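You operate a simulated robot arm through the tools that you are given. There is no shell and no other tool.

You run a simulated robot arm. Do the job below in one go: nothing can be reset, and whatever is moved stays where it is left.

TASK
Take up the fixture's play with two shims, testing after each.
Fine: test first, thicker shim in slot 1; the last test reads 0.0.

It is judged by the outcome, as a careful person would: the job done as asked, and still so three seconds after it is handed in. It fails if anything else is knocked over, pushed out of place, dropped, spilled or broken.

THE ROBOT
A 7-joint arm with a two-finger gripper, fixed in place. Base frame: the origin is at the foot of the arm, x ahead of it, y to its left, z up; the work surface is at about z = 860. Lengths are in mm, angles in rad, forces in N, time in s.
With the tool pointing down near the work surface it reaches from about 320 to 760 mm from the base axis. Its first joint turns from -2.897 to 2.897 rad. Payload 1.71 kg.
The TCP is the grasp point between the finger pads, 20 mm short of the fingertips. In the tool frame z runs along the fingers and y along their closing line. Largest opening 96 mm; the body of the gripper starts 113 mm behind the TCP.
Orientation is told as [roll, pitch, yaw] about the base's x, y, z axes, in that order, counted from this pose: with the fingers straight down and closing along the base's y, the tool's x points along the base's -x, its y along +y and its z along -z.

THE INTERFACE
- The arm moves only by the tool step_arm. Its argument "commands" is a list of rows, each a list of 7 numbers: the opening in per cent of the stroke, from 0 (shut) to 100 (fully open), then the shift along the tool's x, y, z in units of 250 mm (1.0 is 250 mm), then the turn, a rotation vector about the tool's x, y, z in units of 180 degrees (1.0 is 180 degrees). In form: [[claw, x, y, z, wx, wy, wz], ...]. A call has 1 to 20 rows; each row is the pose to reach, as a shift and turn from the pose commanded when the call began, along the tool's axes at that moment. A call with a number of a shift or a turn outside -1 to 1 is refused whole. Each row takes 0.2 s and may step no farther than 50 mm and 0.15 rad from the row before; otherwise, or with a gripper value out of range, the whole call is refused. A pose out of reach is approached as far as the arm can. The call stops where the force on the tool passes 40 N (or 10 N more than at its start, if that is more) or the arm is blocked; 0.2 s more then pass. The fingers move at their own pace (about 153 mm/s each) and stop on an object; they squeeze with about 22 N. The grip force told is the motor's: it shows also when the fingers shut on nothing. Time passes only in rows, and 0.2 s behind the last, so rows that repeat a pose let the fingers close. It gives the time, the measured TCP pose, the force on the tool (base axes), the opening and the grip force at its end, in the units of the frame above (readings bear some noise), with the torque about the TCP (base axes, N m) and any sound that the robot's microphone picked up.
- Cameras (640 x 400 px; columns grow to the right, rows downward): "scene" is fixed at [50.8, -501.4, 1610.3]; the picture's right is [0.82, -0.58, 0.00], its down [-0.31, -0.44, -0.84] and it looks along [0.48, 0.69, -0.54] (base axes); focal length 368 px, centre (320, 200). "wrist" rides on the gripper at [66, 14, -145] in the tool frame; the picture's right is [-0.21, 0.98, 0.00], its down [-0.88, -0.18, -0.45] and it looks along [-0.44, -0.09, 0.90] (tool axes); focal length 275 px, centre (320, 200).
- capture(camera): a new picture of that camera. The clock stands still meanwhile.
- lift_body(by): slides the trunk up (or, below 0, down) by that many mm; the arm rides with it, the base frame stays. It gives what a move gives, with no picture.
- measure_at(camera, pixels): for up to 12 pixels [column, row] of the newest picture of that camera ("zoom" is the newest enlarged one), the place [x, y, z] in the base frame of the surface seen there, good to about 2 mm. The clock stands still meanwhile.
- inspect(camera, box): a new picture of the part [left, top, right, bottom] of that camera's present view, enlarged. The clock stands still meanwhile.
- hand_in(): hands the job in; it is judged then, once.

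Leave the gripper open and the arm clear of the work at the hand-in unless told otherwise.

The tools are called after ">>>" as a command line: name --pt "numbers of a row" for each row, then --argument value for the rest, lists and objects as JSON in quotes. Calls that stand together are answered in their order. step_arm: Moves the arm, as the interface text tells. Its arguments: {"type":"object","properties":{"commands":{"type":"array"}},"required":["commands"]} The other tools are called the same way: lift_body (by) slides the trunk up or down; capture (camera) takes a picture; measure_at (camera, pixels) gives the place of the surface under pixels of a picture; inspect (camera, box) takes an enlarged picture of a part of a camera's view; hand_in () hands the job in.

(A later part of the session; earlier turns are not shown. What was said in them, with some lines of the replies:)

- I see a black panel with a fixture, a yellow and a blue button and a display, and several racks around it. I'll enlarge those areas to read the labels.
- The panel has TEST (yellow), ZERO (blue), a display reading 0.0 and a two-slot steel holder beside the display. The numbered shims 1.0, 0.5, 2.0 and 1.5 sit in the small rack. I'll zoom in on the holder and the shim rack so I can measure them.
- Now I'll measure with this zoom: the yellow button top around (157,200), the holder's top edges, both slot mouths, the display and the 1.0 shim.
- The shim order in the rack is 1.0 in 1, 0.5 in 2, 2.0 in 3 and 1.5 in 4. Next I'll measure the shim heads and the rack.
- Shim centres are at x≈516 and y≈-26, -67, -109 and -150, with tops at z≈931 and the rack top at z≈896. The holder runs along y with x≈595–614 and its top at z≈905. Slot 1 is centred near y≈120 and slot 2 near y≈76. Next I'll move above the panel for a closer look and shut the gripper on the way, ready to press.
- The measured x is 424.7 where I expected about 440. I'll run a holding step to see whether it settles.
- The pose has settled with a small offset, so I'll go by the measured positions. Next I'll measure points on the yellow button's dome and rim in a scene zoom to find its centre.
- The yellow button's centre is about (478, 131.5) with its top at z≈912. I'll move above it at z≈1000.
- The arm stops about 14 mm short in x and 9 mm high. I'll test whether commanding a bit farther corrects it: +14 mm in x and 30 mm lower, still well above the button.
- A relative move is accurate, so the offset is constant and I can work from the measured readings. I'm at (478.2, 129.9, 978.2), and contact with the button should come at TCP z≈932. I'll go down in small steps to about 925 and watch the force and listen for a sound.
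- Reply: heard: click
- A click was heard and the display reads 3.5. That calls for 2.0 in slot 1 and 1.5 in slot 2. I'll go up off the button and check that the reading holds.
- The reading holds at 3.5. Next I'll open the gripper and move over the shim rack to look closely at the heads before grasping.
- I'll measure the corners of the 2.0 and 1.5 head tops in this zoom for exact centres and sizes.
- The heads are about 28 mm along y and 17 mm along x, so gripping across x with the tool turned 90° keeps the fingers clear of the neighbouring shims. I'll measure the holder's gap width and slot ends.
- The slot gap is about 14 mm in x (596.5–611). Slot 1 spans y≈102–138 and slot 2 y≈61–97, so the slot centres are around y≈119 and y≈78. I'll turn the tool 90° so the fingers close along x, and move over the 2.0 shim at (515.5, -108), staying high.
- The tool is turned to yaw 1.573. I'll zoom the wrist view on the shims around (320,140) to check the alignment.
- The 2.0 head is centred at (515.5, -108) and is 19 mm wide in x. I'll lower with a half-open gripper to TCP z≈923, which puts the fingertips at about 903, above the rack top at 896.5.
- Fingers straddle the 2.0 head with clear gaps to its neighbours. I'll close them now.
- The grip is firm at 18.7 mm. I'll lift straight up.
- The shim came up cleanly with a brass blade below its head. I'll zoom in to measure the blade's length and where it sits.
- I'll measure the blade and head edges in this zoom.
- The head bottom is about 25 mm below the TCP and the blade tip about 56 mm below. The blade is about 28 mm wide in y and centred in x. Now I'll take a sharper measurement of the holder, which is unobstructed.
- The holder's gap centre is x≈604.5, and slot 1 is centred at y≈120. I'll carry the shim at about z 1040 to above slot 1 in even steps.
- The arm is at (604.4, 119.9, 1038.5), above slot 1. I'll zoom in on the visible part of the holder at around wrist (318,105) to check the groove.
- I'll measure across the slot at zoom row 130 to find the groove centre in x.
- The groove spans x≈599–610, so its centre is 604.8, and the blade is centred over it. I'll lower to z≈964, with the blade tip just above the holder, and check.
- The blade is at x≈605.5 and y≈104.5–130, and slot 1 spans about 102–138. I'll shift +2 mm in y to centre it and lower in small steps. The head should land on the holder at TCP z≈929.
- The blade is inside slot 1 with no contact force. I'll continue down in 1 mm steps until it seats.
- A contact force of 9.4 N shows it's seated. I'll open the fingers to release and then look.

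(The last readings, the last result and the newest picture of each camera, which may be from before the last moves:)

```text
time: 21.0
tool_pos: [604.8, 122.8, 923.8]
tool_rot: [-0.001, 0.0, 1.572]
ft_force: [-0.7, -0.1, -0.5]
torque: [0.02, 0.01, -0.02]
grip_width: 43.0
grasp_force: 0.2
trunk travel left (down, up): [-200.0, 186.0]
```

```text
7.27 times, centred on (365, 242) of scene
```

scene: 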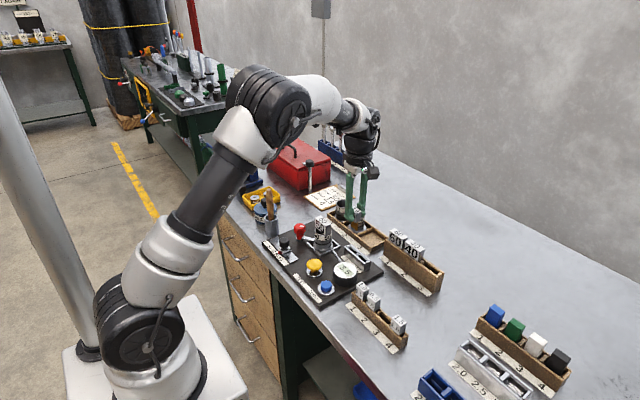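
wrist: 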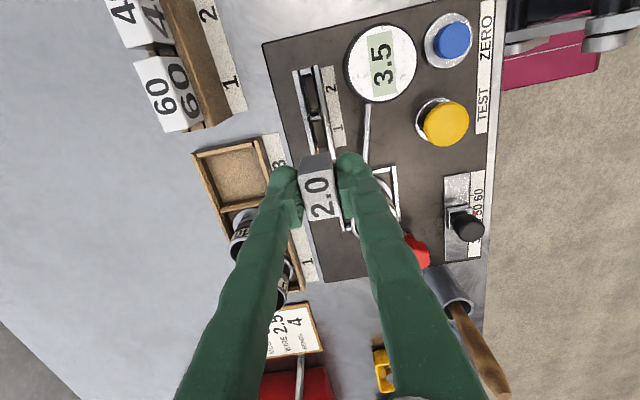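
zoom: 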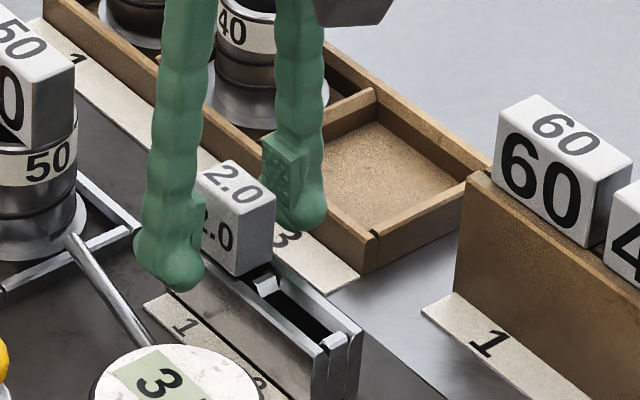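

The shim stands seated in slot 1. My last rows added an unintended 4 mm drop, but nothing was touched and the force is about 0. I'll lift straight up clear.

>>> step_arm --pt "45 0 0 -0.04 0 0 0" --pt "45 0 0 -0.12 0 0 0" --pt "45 0 0 -0.24 0 0 0" --pt "45 0 0 -0.36 0 0 0" --pt "45 0 0 -0.46 0 0 0" --pt "45 0 0 -0.46 0 0 0"

>>> inspect --camera "scene" --box '[290, 215, 400, 295]'

>>> capture --camera "wrist"

```text
time: 22.4
tool_pos: [606.5, 122.5, 1041.2]
tool_rot: [-0.002, -0.001, 1.571]
ft_force: [0.4, 0.4, 0.5]
torque: [-0.01, -0.02, 0.0]
grip_width: 43.2
grasp_force: 0.2
trunk travel left (down, up): [-200.0, 186.0]
```

```text
5.00 times, centred on (345, 255) of scene
```

zoom: 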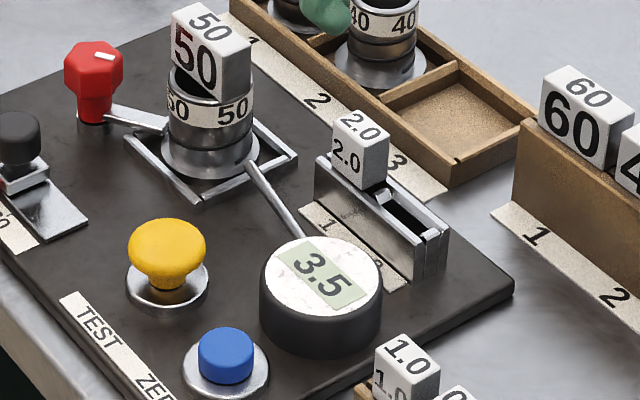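

```text
taken
```

wrist: 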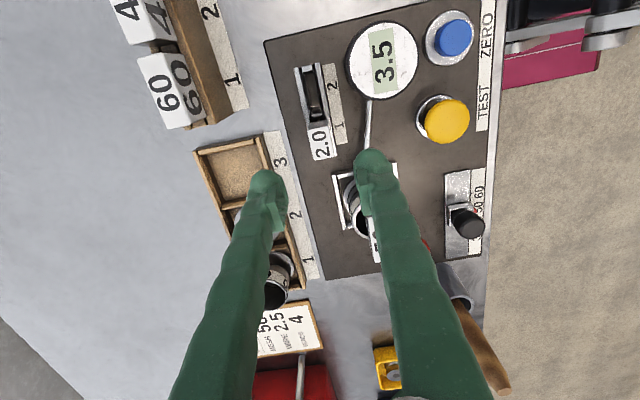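

2.0 is upright in slot 1. Next I'll move over the TEST button at (478, 131.5) at the same height, closing the fingers on the way.

>>> step_arm --pt "20 -0.009 0.128 0 0 0 0" --pt "0 -0.018 0.257 0 0 0 0" --pt "0 -0.027 0.386 0 0 0 0" --pt "0 -0.036 0.514 0 0 0 0" --pt "0 -0.036 0.514 0 0 0 0"

```text
time: 23.6
tool_pos: [476.2, 131.6, 1039.4]
tool_rot: [-0.003, -0.001, 1.572]
ft_force: [-0.1, 0.0, 0.0]
torque: [0.01, 0.02, -0.01]
grip_width: 0.1
grasp_force: 21.6
trunk travel left (down, up): [-200.0, 186.0]
```

Over the button at (476.2, 131.6). I'll go down and press to z≈925, as before.

>>> step_arm --pt "0 0 -0.006 0.12 0 0 0" --pt "0 0 -0.006 0.24 0 0 0" --pt "0 0 -0.006 0.36 0 0 0" --pt "0 0 -0.006 0.41 0 0 0" --pt "0 0 -0.006 0.422 0 0 0" --pt "0 0 -0.006 0.434 0 0 0" --pt "0 0 -0.006 0.446 0 0 0" --pt "0 0 -0.006 0.458 0 0 0"

>>> inspect --camera "scene" --box '[290, 215, 400, 295]'

```text
time: 25.4
tool_pos: [478.1, 130.5, 925.3]
tool_rot: [-0.002, -0.001, 1.571]
ft_force: [0.7, -0.5, 4.5]
torque: [-0.03, -0.03, -0.02]
grip_width: 5.8
grasp_force: 29.8
trunk travel left (down, up): [-200.0, 186.0]
heard: click
```

```text
5.00 times, centred on (345, 255) of scene
```

zoom: 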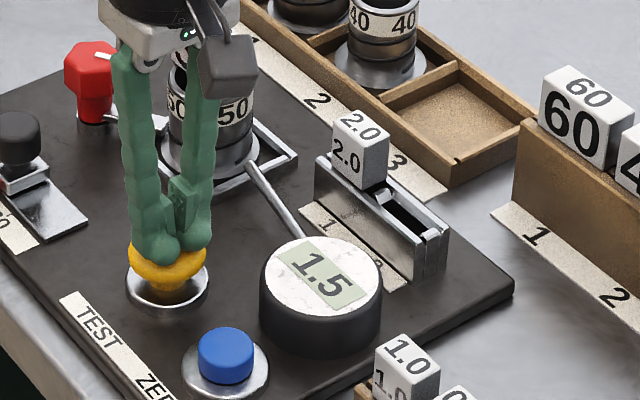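

A click was heard and the display reads 1.5, as expected. I'll lift off and go over the 1.5 shim next.

>>> step_arm --pt "0 0 0 -0.06 0 0 0" --pt "0 0 0 -0.2 0 0 0" --pt "0 0 0 -0.36 0 0 0" --pt "0 0 0 -0.46 0 0 0" --pt "0 0 0 -0.46 0 0 0"

>>> inspect --camera "scene" --box '[290, 215, 400, 295]'

```text
time: 26.6
tool_pos: [477.1, 129.1, 1041.0]
tool_rot: [-0.001, 0.002, 1.571]
ft_force: [0.3, -0.4, -0.3]
torque: [0.01, 0.01, 0.0]
grip_width: 0.2
grasp_force: 29.6
trunk travel left (down, up): [-200.0, 186.0]
```

```text
5.00 times, centred on (345, 255) of scene
```

zoom: 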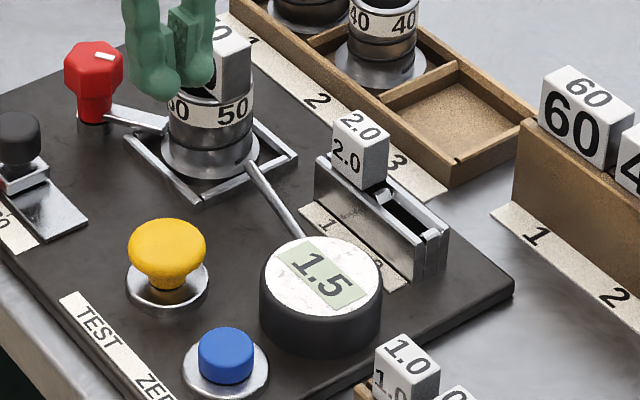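

The reading holds at 1.5. I'll travel to above the 1.5 shim at (515.5, -150.5) in two parts and open the gripper.

>>> step_arm --pt "20 0.14 -0.02 0 0 0 0" --pt "55 0.3 -0.04 0 0 0 0" --pt "55 0.46 -0.06 0 0 0 0" --pt "55 0.62 -0.085 0 0 0 0" --pt "55 0.78 -0.11 0 0 0 0" --pt "55 0.92 -0.13 0 0 0 0" --pt "55 0.98 -0.14 0 0 0 0" --pt "55 0.98 -0.14 0 0 0 0"

```text
time: 28.4
tool_pos: [514.2, -114.4, 1040.4]
tool_rot: [0.0, 0.001, 1.57]
ft_force: [0.8, -0.1, -0.5]
torque: [-0.01, -0.04, -0.01]
grip_width: 52.8
grasp_force: 0.1
trunk travel left (down, up): [-200.0, 186.0]
```

Next, the remaining 36 mm in -y.

>>> step_arm --pt "55 0.07 -0.004 0 0 0 0" --pt "55 0.144 -0.006 0 0 0 0" --pt "55 0.144 -0.006 0 0 0 0"

>>> capture --camera "wrist"

>>> inspect --camera "scene" --box '[340, 265, 420, 355]'

```text
time: 29.2
tool_pos: [514.7, -149.5, 1039.9]
tool_rot: [-0.003, -0.001, 1.571]
ft_force: [0.1, -1.2, -0.1]
torque: [-0.01, -0.01, -0.02]
grip_width: 53.0
grasp_force: 0.0
trunk travel left (down, up): [-200.0, 186.0]
```

```text
taken
```

wrist: 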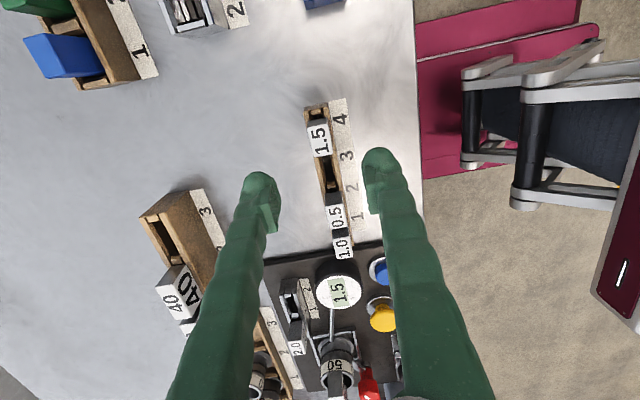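

```text
4.44 times, centred on (380, 310) of scene
```

zoom: 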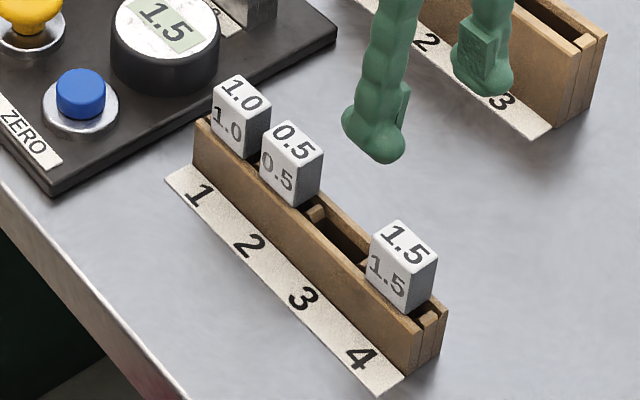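

Aligned within about 1 mm. I'll lower to z≈923 around the 1.5 head.

>>> step_arm --pt "55 0.003 -0.002 0.12 0 0 0" --pt "55 0.003 -0.002 0.24 0 0 0" --pt "55 0.003 -0.002 0.36 0 0 0" --pt "55 0.003 -0.002 0.43 0 0 0" --pt "55 0.003 -0.002 0.468 0 0 0" --pt "55 0.003 -0.002 0.468 0 0 0"

>>> inspect --camera "scene" --box '[340, 265, 420, 355]'

```text
time: 30.6
tool_pos: [515.1, -148.7, 923.5]
tool_rot: [-0.002, -0.001, 1.57]
ft_force: [0.6, 0.2, 0.3]
torque: [0.0, -0.03, 0.0]
grip_width: 52.7
grasp_force: 0.1
trunk travel left (down, up): [-200.0, 186.0]
```

```text
4.44 times, centred on (380, 310) of scene
```

zoom: 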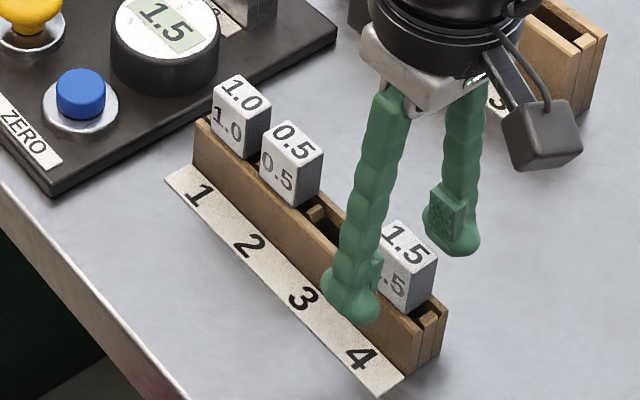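

The fingers straddle the 1.5 head. I'll nudge 1.5 mm to centre and close.

>>> step_arm --pt "55 0.006 0 0 0 0 0" --pt "0 0.006 0 0 0 0 0" --pt "0 0.006 0 0 0 0 0" --pt "0 0.006 0 0 0 0 0"

```text
time: 31.6
tool_pos: [516.3, -151.3, 924.0]
tool_rot: [-0.002, -0.002, 1.572]
ft_force: [0.3, -0.1, 0.3]
torque: [-0.02, 0.03, -0.03]
grip_width: 18.6
grasp_force: 22.1
trunk travel left (down, up): [-200.0, 186.0]
```

The grip is 18.6 mm. I'll lift straight up.

>>> step_arm --pt "0 0 0 -0.02 0 0 0" --pt "0 0 0 -0.06 0 0 0" --pt "0 0 0 -0.12 0 0 0" --pt "0 0 0 -0.2 0 0 0" --pt "0 0 0 -0.32 0 0 0" --pt "0 0 0 -0.46 0 0 0" --pt "0 0 0 -0.46 0 0 0"

>>> inspect --camera "scene" --box '[340, 235, 430, 355]'

```text
time: 33.2
tool_pos: [515.9, -152.0, 1038.5]
tool_rot: [-0.003, 0.001, 1.572]
ft_force: [0.7, 0.3, 0.5]
torque: [-0.02, 0.03, -0.02]
grip_width: 18.2
grasp_force: 22.0
trunk travel left (down, up): [-200.0, 186.0]
```

```text
3.33 times, centred on (385, 295) of scene
```

zoom: 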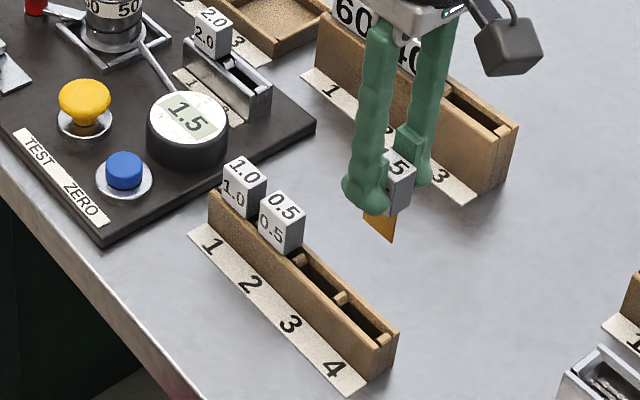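

The 1.5 shim is out cleanly. I'll carry it to above slot 2 at (605, 78).

>>> step_arm --pt "0 -0.06 -0.02 0 0 0 0" --pt "0 -0.17 -0.065 0 0 0 0" --pt "0 -0.28 -0.11 0 0 0 0" --pt "0 -0.39 -0.153 0 0 0 0" --pt "0 -0.5 -0.196 0 0 0 0" --pt "0 -0.61 -0.239 0 0 0 0" --pt "0 -0.72 -0.282 0 0 0 0" --pt "0 -0.83 -0.325 0 0 0 0" --pt "0 -0.92 -0.356 0 0 0 0" --pt "0 -0.92 -0.356 0 0 0 0"

>>> capture --camera "wrist"

>>> inspect --camera "scene" --box '[330, 205, 410, 270]'

```text
time: 35.4
tool_pos: [605.0, 78.1, 1040.9]
tool_rot: [-0.002, 0.002, 1.57]
ft_force: [0.5, 0.8, -0.3]
torque: [0.0, 0.0, -0.01]
grip_width: 18.4
grasp_force: 21.7
trunk travel left (down, up): [-200.0, 186.0]
```

```text
taken
```

wrist: 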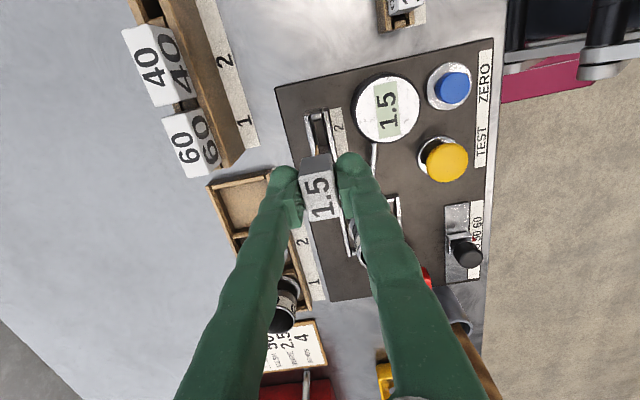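

```text
6.15 times, centred on (370, 238) of scene
```

zoom: 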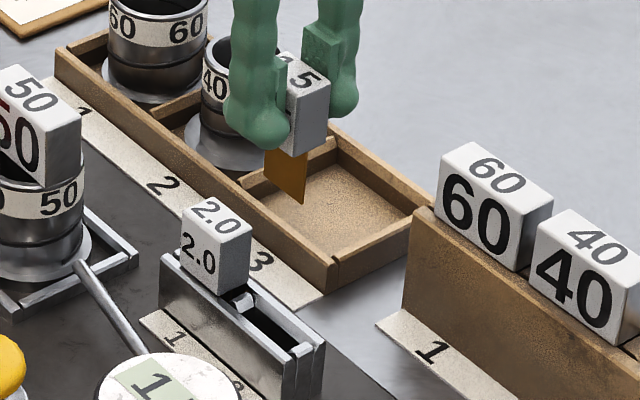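

At (605.0, 78.1). I'll lower until the blade tip is just above the holder (z≈964) and check the alignment.

>>> step_arm --pt "0 0 0 0.1 0 0 0" --pt "0 0 0 0.2 0 0 0" --pt "0 0 0 0.308 0 0 0" --pt "0 0 0 0.308 0 0 0"

>>> inspect --camera "scene" --box '[340, 232, 390, 265]'

>>> measure_at --camera "zoom" --pixels '[[300, 200], [330, 240], [300, 240], [350, 260], [320, 260]]'

```text
time: 36.4
tool_pos: [605.9, 78.1, 961.3]
tool_rot: [-0.002, 0.0, 1.571]
ft_force: [-0.4, -0.6, -0.4]
torque: [0.0, -0.02, 0.0]
grip_width: 18.6
grasp_force: 22.0
trunk travel left (down, up): [-200.0, 186.0]
```

```text
12.12 times, centred on (365, 248) of scene
```

zoom: 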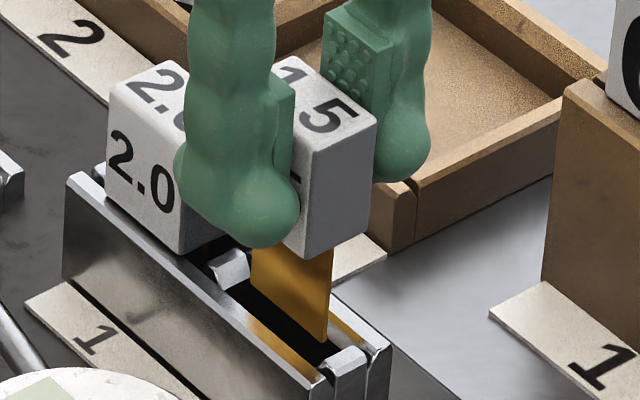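

```text
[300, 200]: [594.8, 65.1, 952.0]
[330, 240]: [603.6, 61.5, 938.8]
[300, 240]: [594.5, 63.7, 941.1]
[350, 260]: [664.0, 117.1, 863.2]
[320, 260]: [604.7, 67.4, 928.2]
```

>>> measure_at --camera "zoom" --pixels '[[322, 330], [326, 270], [256, 280], [258, 255], [290, 300], [345, 360], [230, 265], [240, 275], [335, 352], [250, 270], [350, 200], [366, 150]]'

```text
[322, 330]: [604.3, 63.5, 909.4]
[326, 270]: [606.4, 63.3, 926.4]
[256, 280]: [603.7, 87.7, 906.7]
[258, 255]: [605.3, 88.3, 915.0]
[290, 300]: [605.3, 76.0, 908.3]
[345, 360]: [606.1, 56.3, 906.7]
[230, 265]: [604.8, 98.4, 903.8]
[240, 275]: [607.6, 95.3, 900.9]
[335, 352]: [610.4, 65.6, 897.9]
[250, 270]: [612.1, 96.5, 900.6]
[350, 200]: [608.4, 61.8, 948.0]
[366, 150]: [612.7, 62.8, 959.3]
```

The blade is at x≈605 and y≈62.5–89.5, and slot 2 spans about 60–95. I'll shift +1.5 mm in y and lower to z≈933.

>>> step_arm --pt "0 -0.006 0 0.01 0 0 0" --pt "0 -0.006 0 0.04 0 0 0" --pt "0 -0.006 0 0.07 0 0 0" --pt "0 -0.006 0 0.09 0 0 0" --pt "0 -0.006 0 0.105 0 0 0" --pt "0 -0.006 0 0.113 0 0 0"

>>> inspect --camera "scene" --box '[340, 232, 390, 265]'

```text
time: 37.8
tool_pos: [604.1, 79.4, 934.1]
tool_rot: [-0.002, 0.0, 1.571]
ft_force: [-0.6, 0.7, -0.9]
torque: [0.01, -0.03, 0.0]
grip_width: 18.5
grasp_force: 22.1
trunk travel left (down, up): [-200.0, 186.0]
```

```text
12.12 times, centred on (365, 248) of scene
```

zoom: 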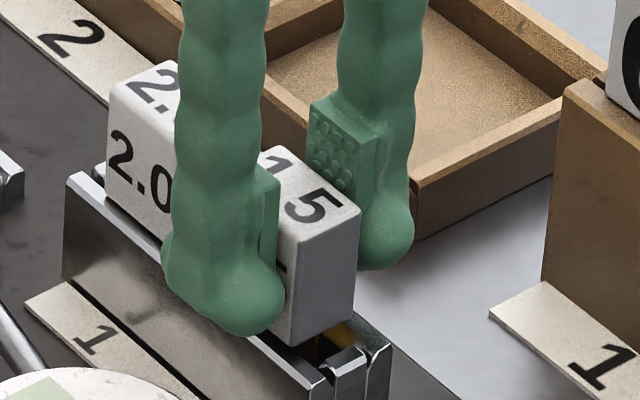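

The blade is inside slot 2 without contact. I'll go down in 1 mm steps until it seats.

>>> step_arm --pt "0 0 0 0.004 0 0 0" --pt "0 0 0 0.008 0 0 0" --pt "0 0 0 0.012 0 0 0" --pt "0 0 0 0.016 0 0 0"

```text
time: 38.8
tool_pos: [604.5, 79.6, 931.4]
tool_rot: [-0.006, 0.001, 1.571]
ft_force: [1.7, 1.0, 18.7]
torque: [-0.03, -0.05, 0.02]
grip_width: 18.4
grasp_force: 22.0
trunk travel left (down, up): [-200.0, 186.0]
```

An upward force of 18.7 N shows it's seated: the head bottom is at about 904, the holder's top. I'll ease up 1 mm in command to relieve the push, and open.

>>> step_arm --pt "0 0 0 -0.004 0 0 0" --pt "30 0 0 -0.004 0 0 0" --pt "45 0 0 -0.004 0 0 0" --pt "45 0 0 -0.004 0 0 0"

>>> inspect --camera "scene" --box '[330, 215, 400, 270]'

```text
time: 39.8
tool_pos: [605.3, 79.5, 929.9]
tool_rot: [-0.002, 0.001, 1.571]
ft_force: [0.1, -0.4, 0.2]
torque: [-0.03, -0.02, 0.04]
grip_width: 43.3
grasp_force: 0.2
trunk travel left (down, up): [-200.0, 186.0]
```

```text
7.27 times, centred on (365, 242) of scene
```

zoom: 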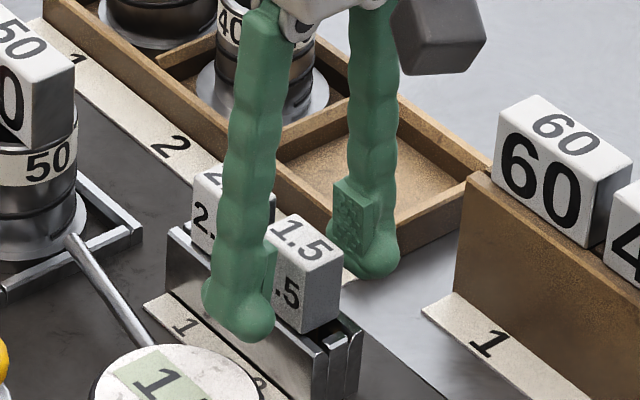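

The 1.5 shim is released and upright. I'll lift straight up clear and check both shims.

>>> step_arm --pt "45 0 0 -0.04 0 0 0" --pt "45 0 0 -0.12 0 0 0" --pt "45 0 0 -0.24 0 0 0" --pt "45 0 0 -0.36 0 0 0" --pt "45 0 0 -0.44 0 0 0" --pt "45 0 0 -0.44 0 0 0"

>>> inspect --camera "scene" --box '[290, 215, 400, 295]'

```text
time: 41.2
tool_pos: [601.7, 79.0, 1040.4]
tool_rot: [-0.003, 0.0, 1.571]
ft_force: [0.0, 0.8, 0.4]
torque: [-0.02, -0.04, 0.02]
grip_width: 43.2
grasp_force: 0.1
trunk travel left (down, up): [-200.0, 186.0]
```

```text
5.00 times, centred on (345, 255) of scene
```

zoom: 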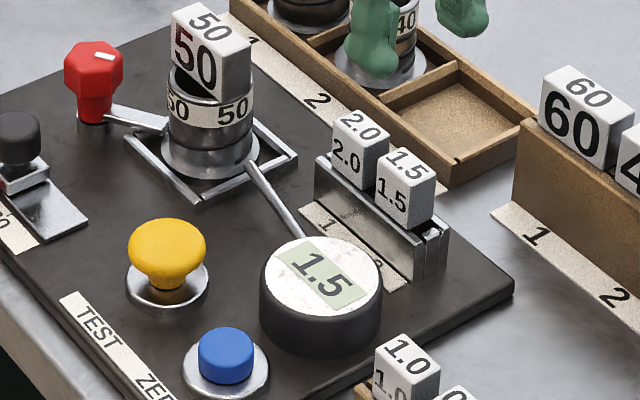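

Both shims are seated, 2.0 in slot 1 and 1.5 in slot 2. Next I'll go above the TEST button with fingers closed.

>>> step_arm --pt "20 -0.05 0.12 0 0 0 0" --pt "0 -0.1 0.245 0 0 0 0" --pt "0 -0.15 0.37 0 0 0 0" --pt "0 -0.21 0.5 0 0 0 0" --pt "0 -0.21 0.5 0 0 0 0"

```text
time: 42.4
tool_pos: [478.0, 132.2, 1038.7]
tool_rot: [-0.001, 0.001, 1.571]
ft_force: [0.9, -0.2, -0.3]
torque: [-0.01, -0.01, 0.0]
grip_width: 0.0
grasp_force: 22.0
trunk travel left (down, up): [-200.0, 186.0]
```

I'm over the TEST button at (478.0, 132.2). I'll press down to z≈925 as before.

>>> step_arm --pt "0 0 0 0.12 0 0 0" --pt "0 0 0 0.24 0 0 0" --pt "0 0 0 0.36 0 0 0" --pt "0 0 0 0.408 0 0 0" --pt "0 0 0 0.42 0 0 0" --pt "0 0 0 0.432 0 0 0" --pt "0 0 0 0.444 0 0 0" --pt "0 0 0 0.455 0 0 0"

>>> inspect --camera "scene" --box '[290, 215, 400, 295]'

```text
time: 44.2
tool_pos: [479.8, 132.9, 925.9]
tool_rot: [-0.002, -0.001, 1.569]
ft_force: [0.1, -1.3, 3.7]
torque: [-0.04, 0.0, -0.03]
grip_width: 0.0
grasp_force: 21.7
trunk travel left (down, up): [-200.0, 186.0]
heard: click
```

```text
5.00 times, centred on (345, 255) of scene
```

zoom: 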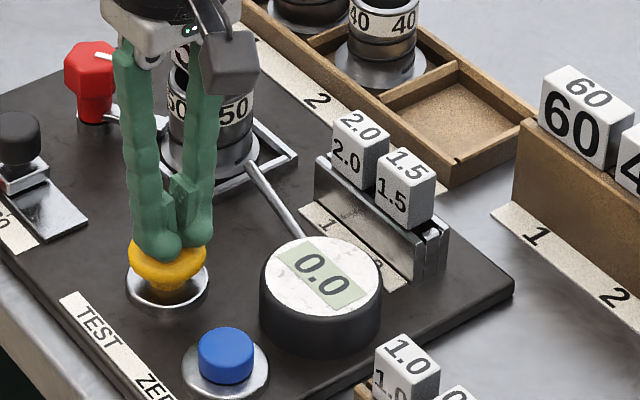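

A click was heard and the display reads 0.0. I'll lift off straight up, then open the gripper once well clear.

>>> step_arm --pt "0 0 0 -0.06 0 0 0" --pt "0 0 0 -0.2 0 0 0" --pt "0 0 0 -0.36 0 0 0" --pt "0 0 0 -0.5 0 0 0" --pt "30 0 0 -0.66 0 0 0" --pt "60 0 0 -0.76 0 0 0" --pt "60 0 0 -0.76 0 0 0"

>>> inspect --camera "scene" --box '[290, 215, 400, 295]'

>>> capture --camera "scene"

>>> capture --camera "wrist"

```text
time: 45.8
tool_pos: [478.9, 130.1, 1115.4]
tool_rot: [-0.002, -0.001, 1.569]
ft_force: [-0.2, -1.5, 0.7]
torque: [-0.01, 0.0, -0.02]
grip_width: 57.6
grasp_force: 0.0
trunk travel left (down, up): [-200.0, 186.0]
```

```text
5.00 times, centred on (345, 255) of scene
```

zoom: 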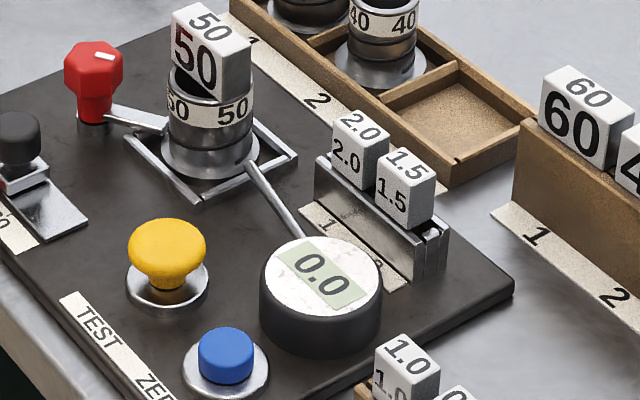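

```text
taken
```

scene: 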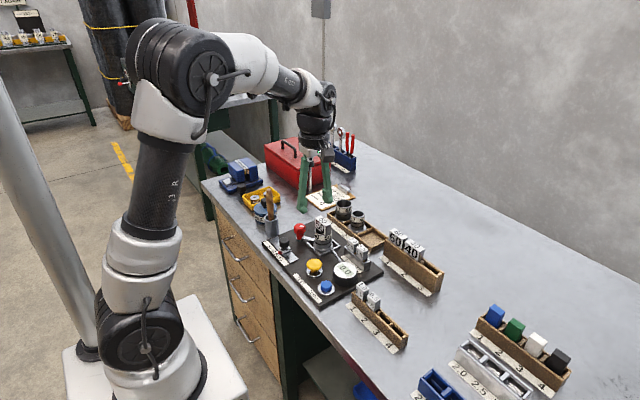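

```text
taken
```

wrist: 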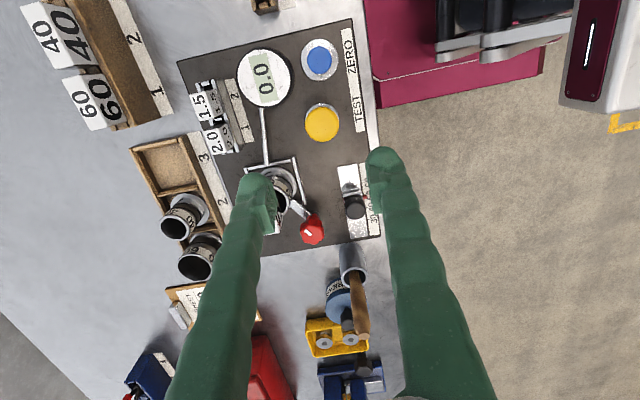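

The display still reads 0.0, with 2.0 upright in slot 1 and 1.5 upright in slot 2. Nothing else has moved, the gripper is open and the arm is clear at z≈1115. I'm handing in.

>>> hand_in

```text
The job is handed in.
```

The fixture's play is taken up: the last test reads 0.0, with the 2.0 shim in slot 1 and the 1.5 shim in slot 2.

| Test | Shims in place | Reading |
|---|---|---|
| First | none | 3.5 |
| Second | 2.0 in slot 1 | 1.5 |
| Last | 2.0 in slot 1, 1.5 in slot 2 | 0.0 |

I never pressed ZERO, so the 0.0 comes from the shims alone. Both shims stood upright in their slots at the final check, and I saw nothing else out of place.

After releasing the 2.0 shim I lowered the open fingers about 4 mm more than intended. They touched nothing, and the shim stayed seated.

I handed in with the gripper open and the arm raised clear of the work.
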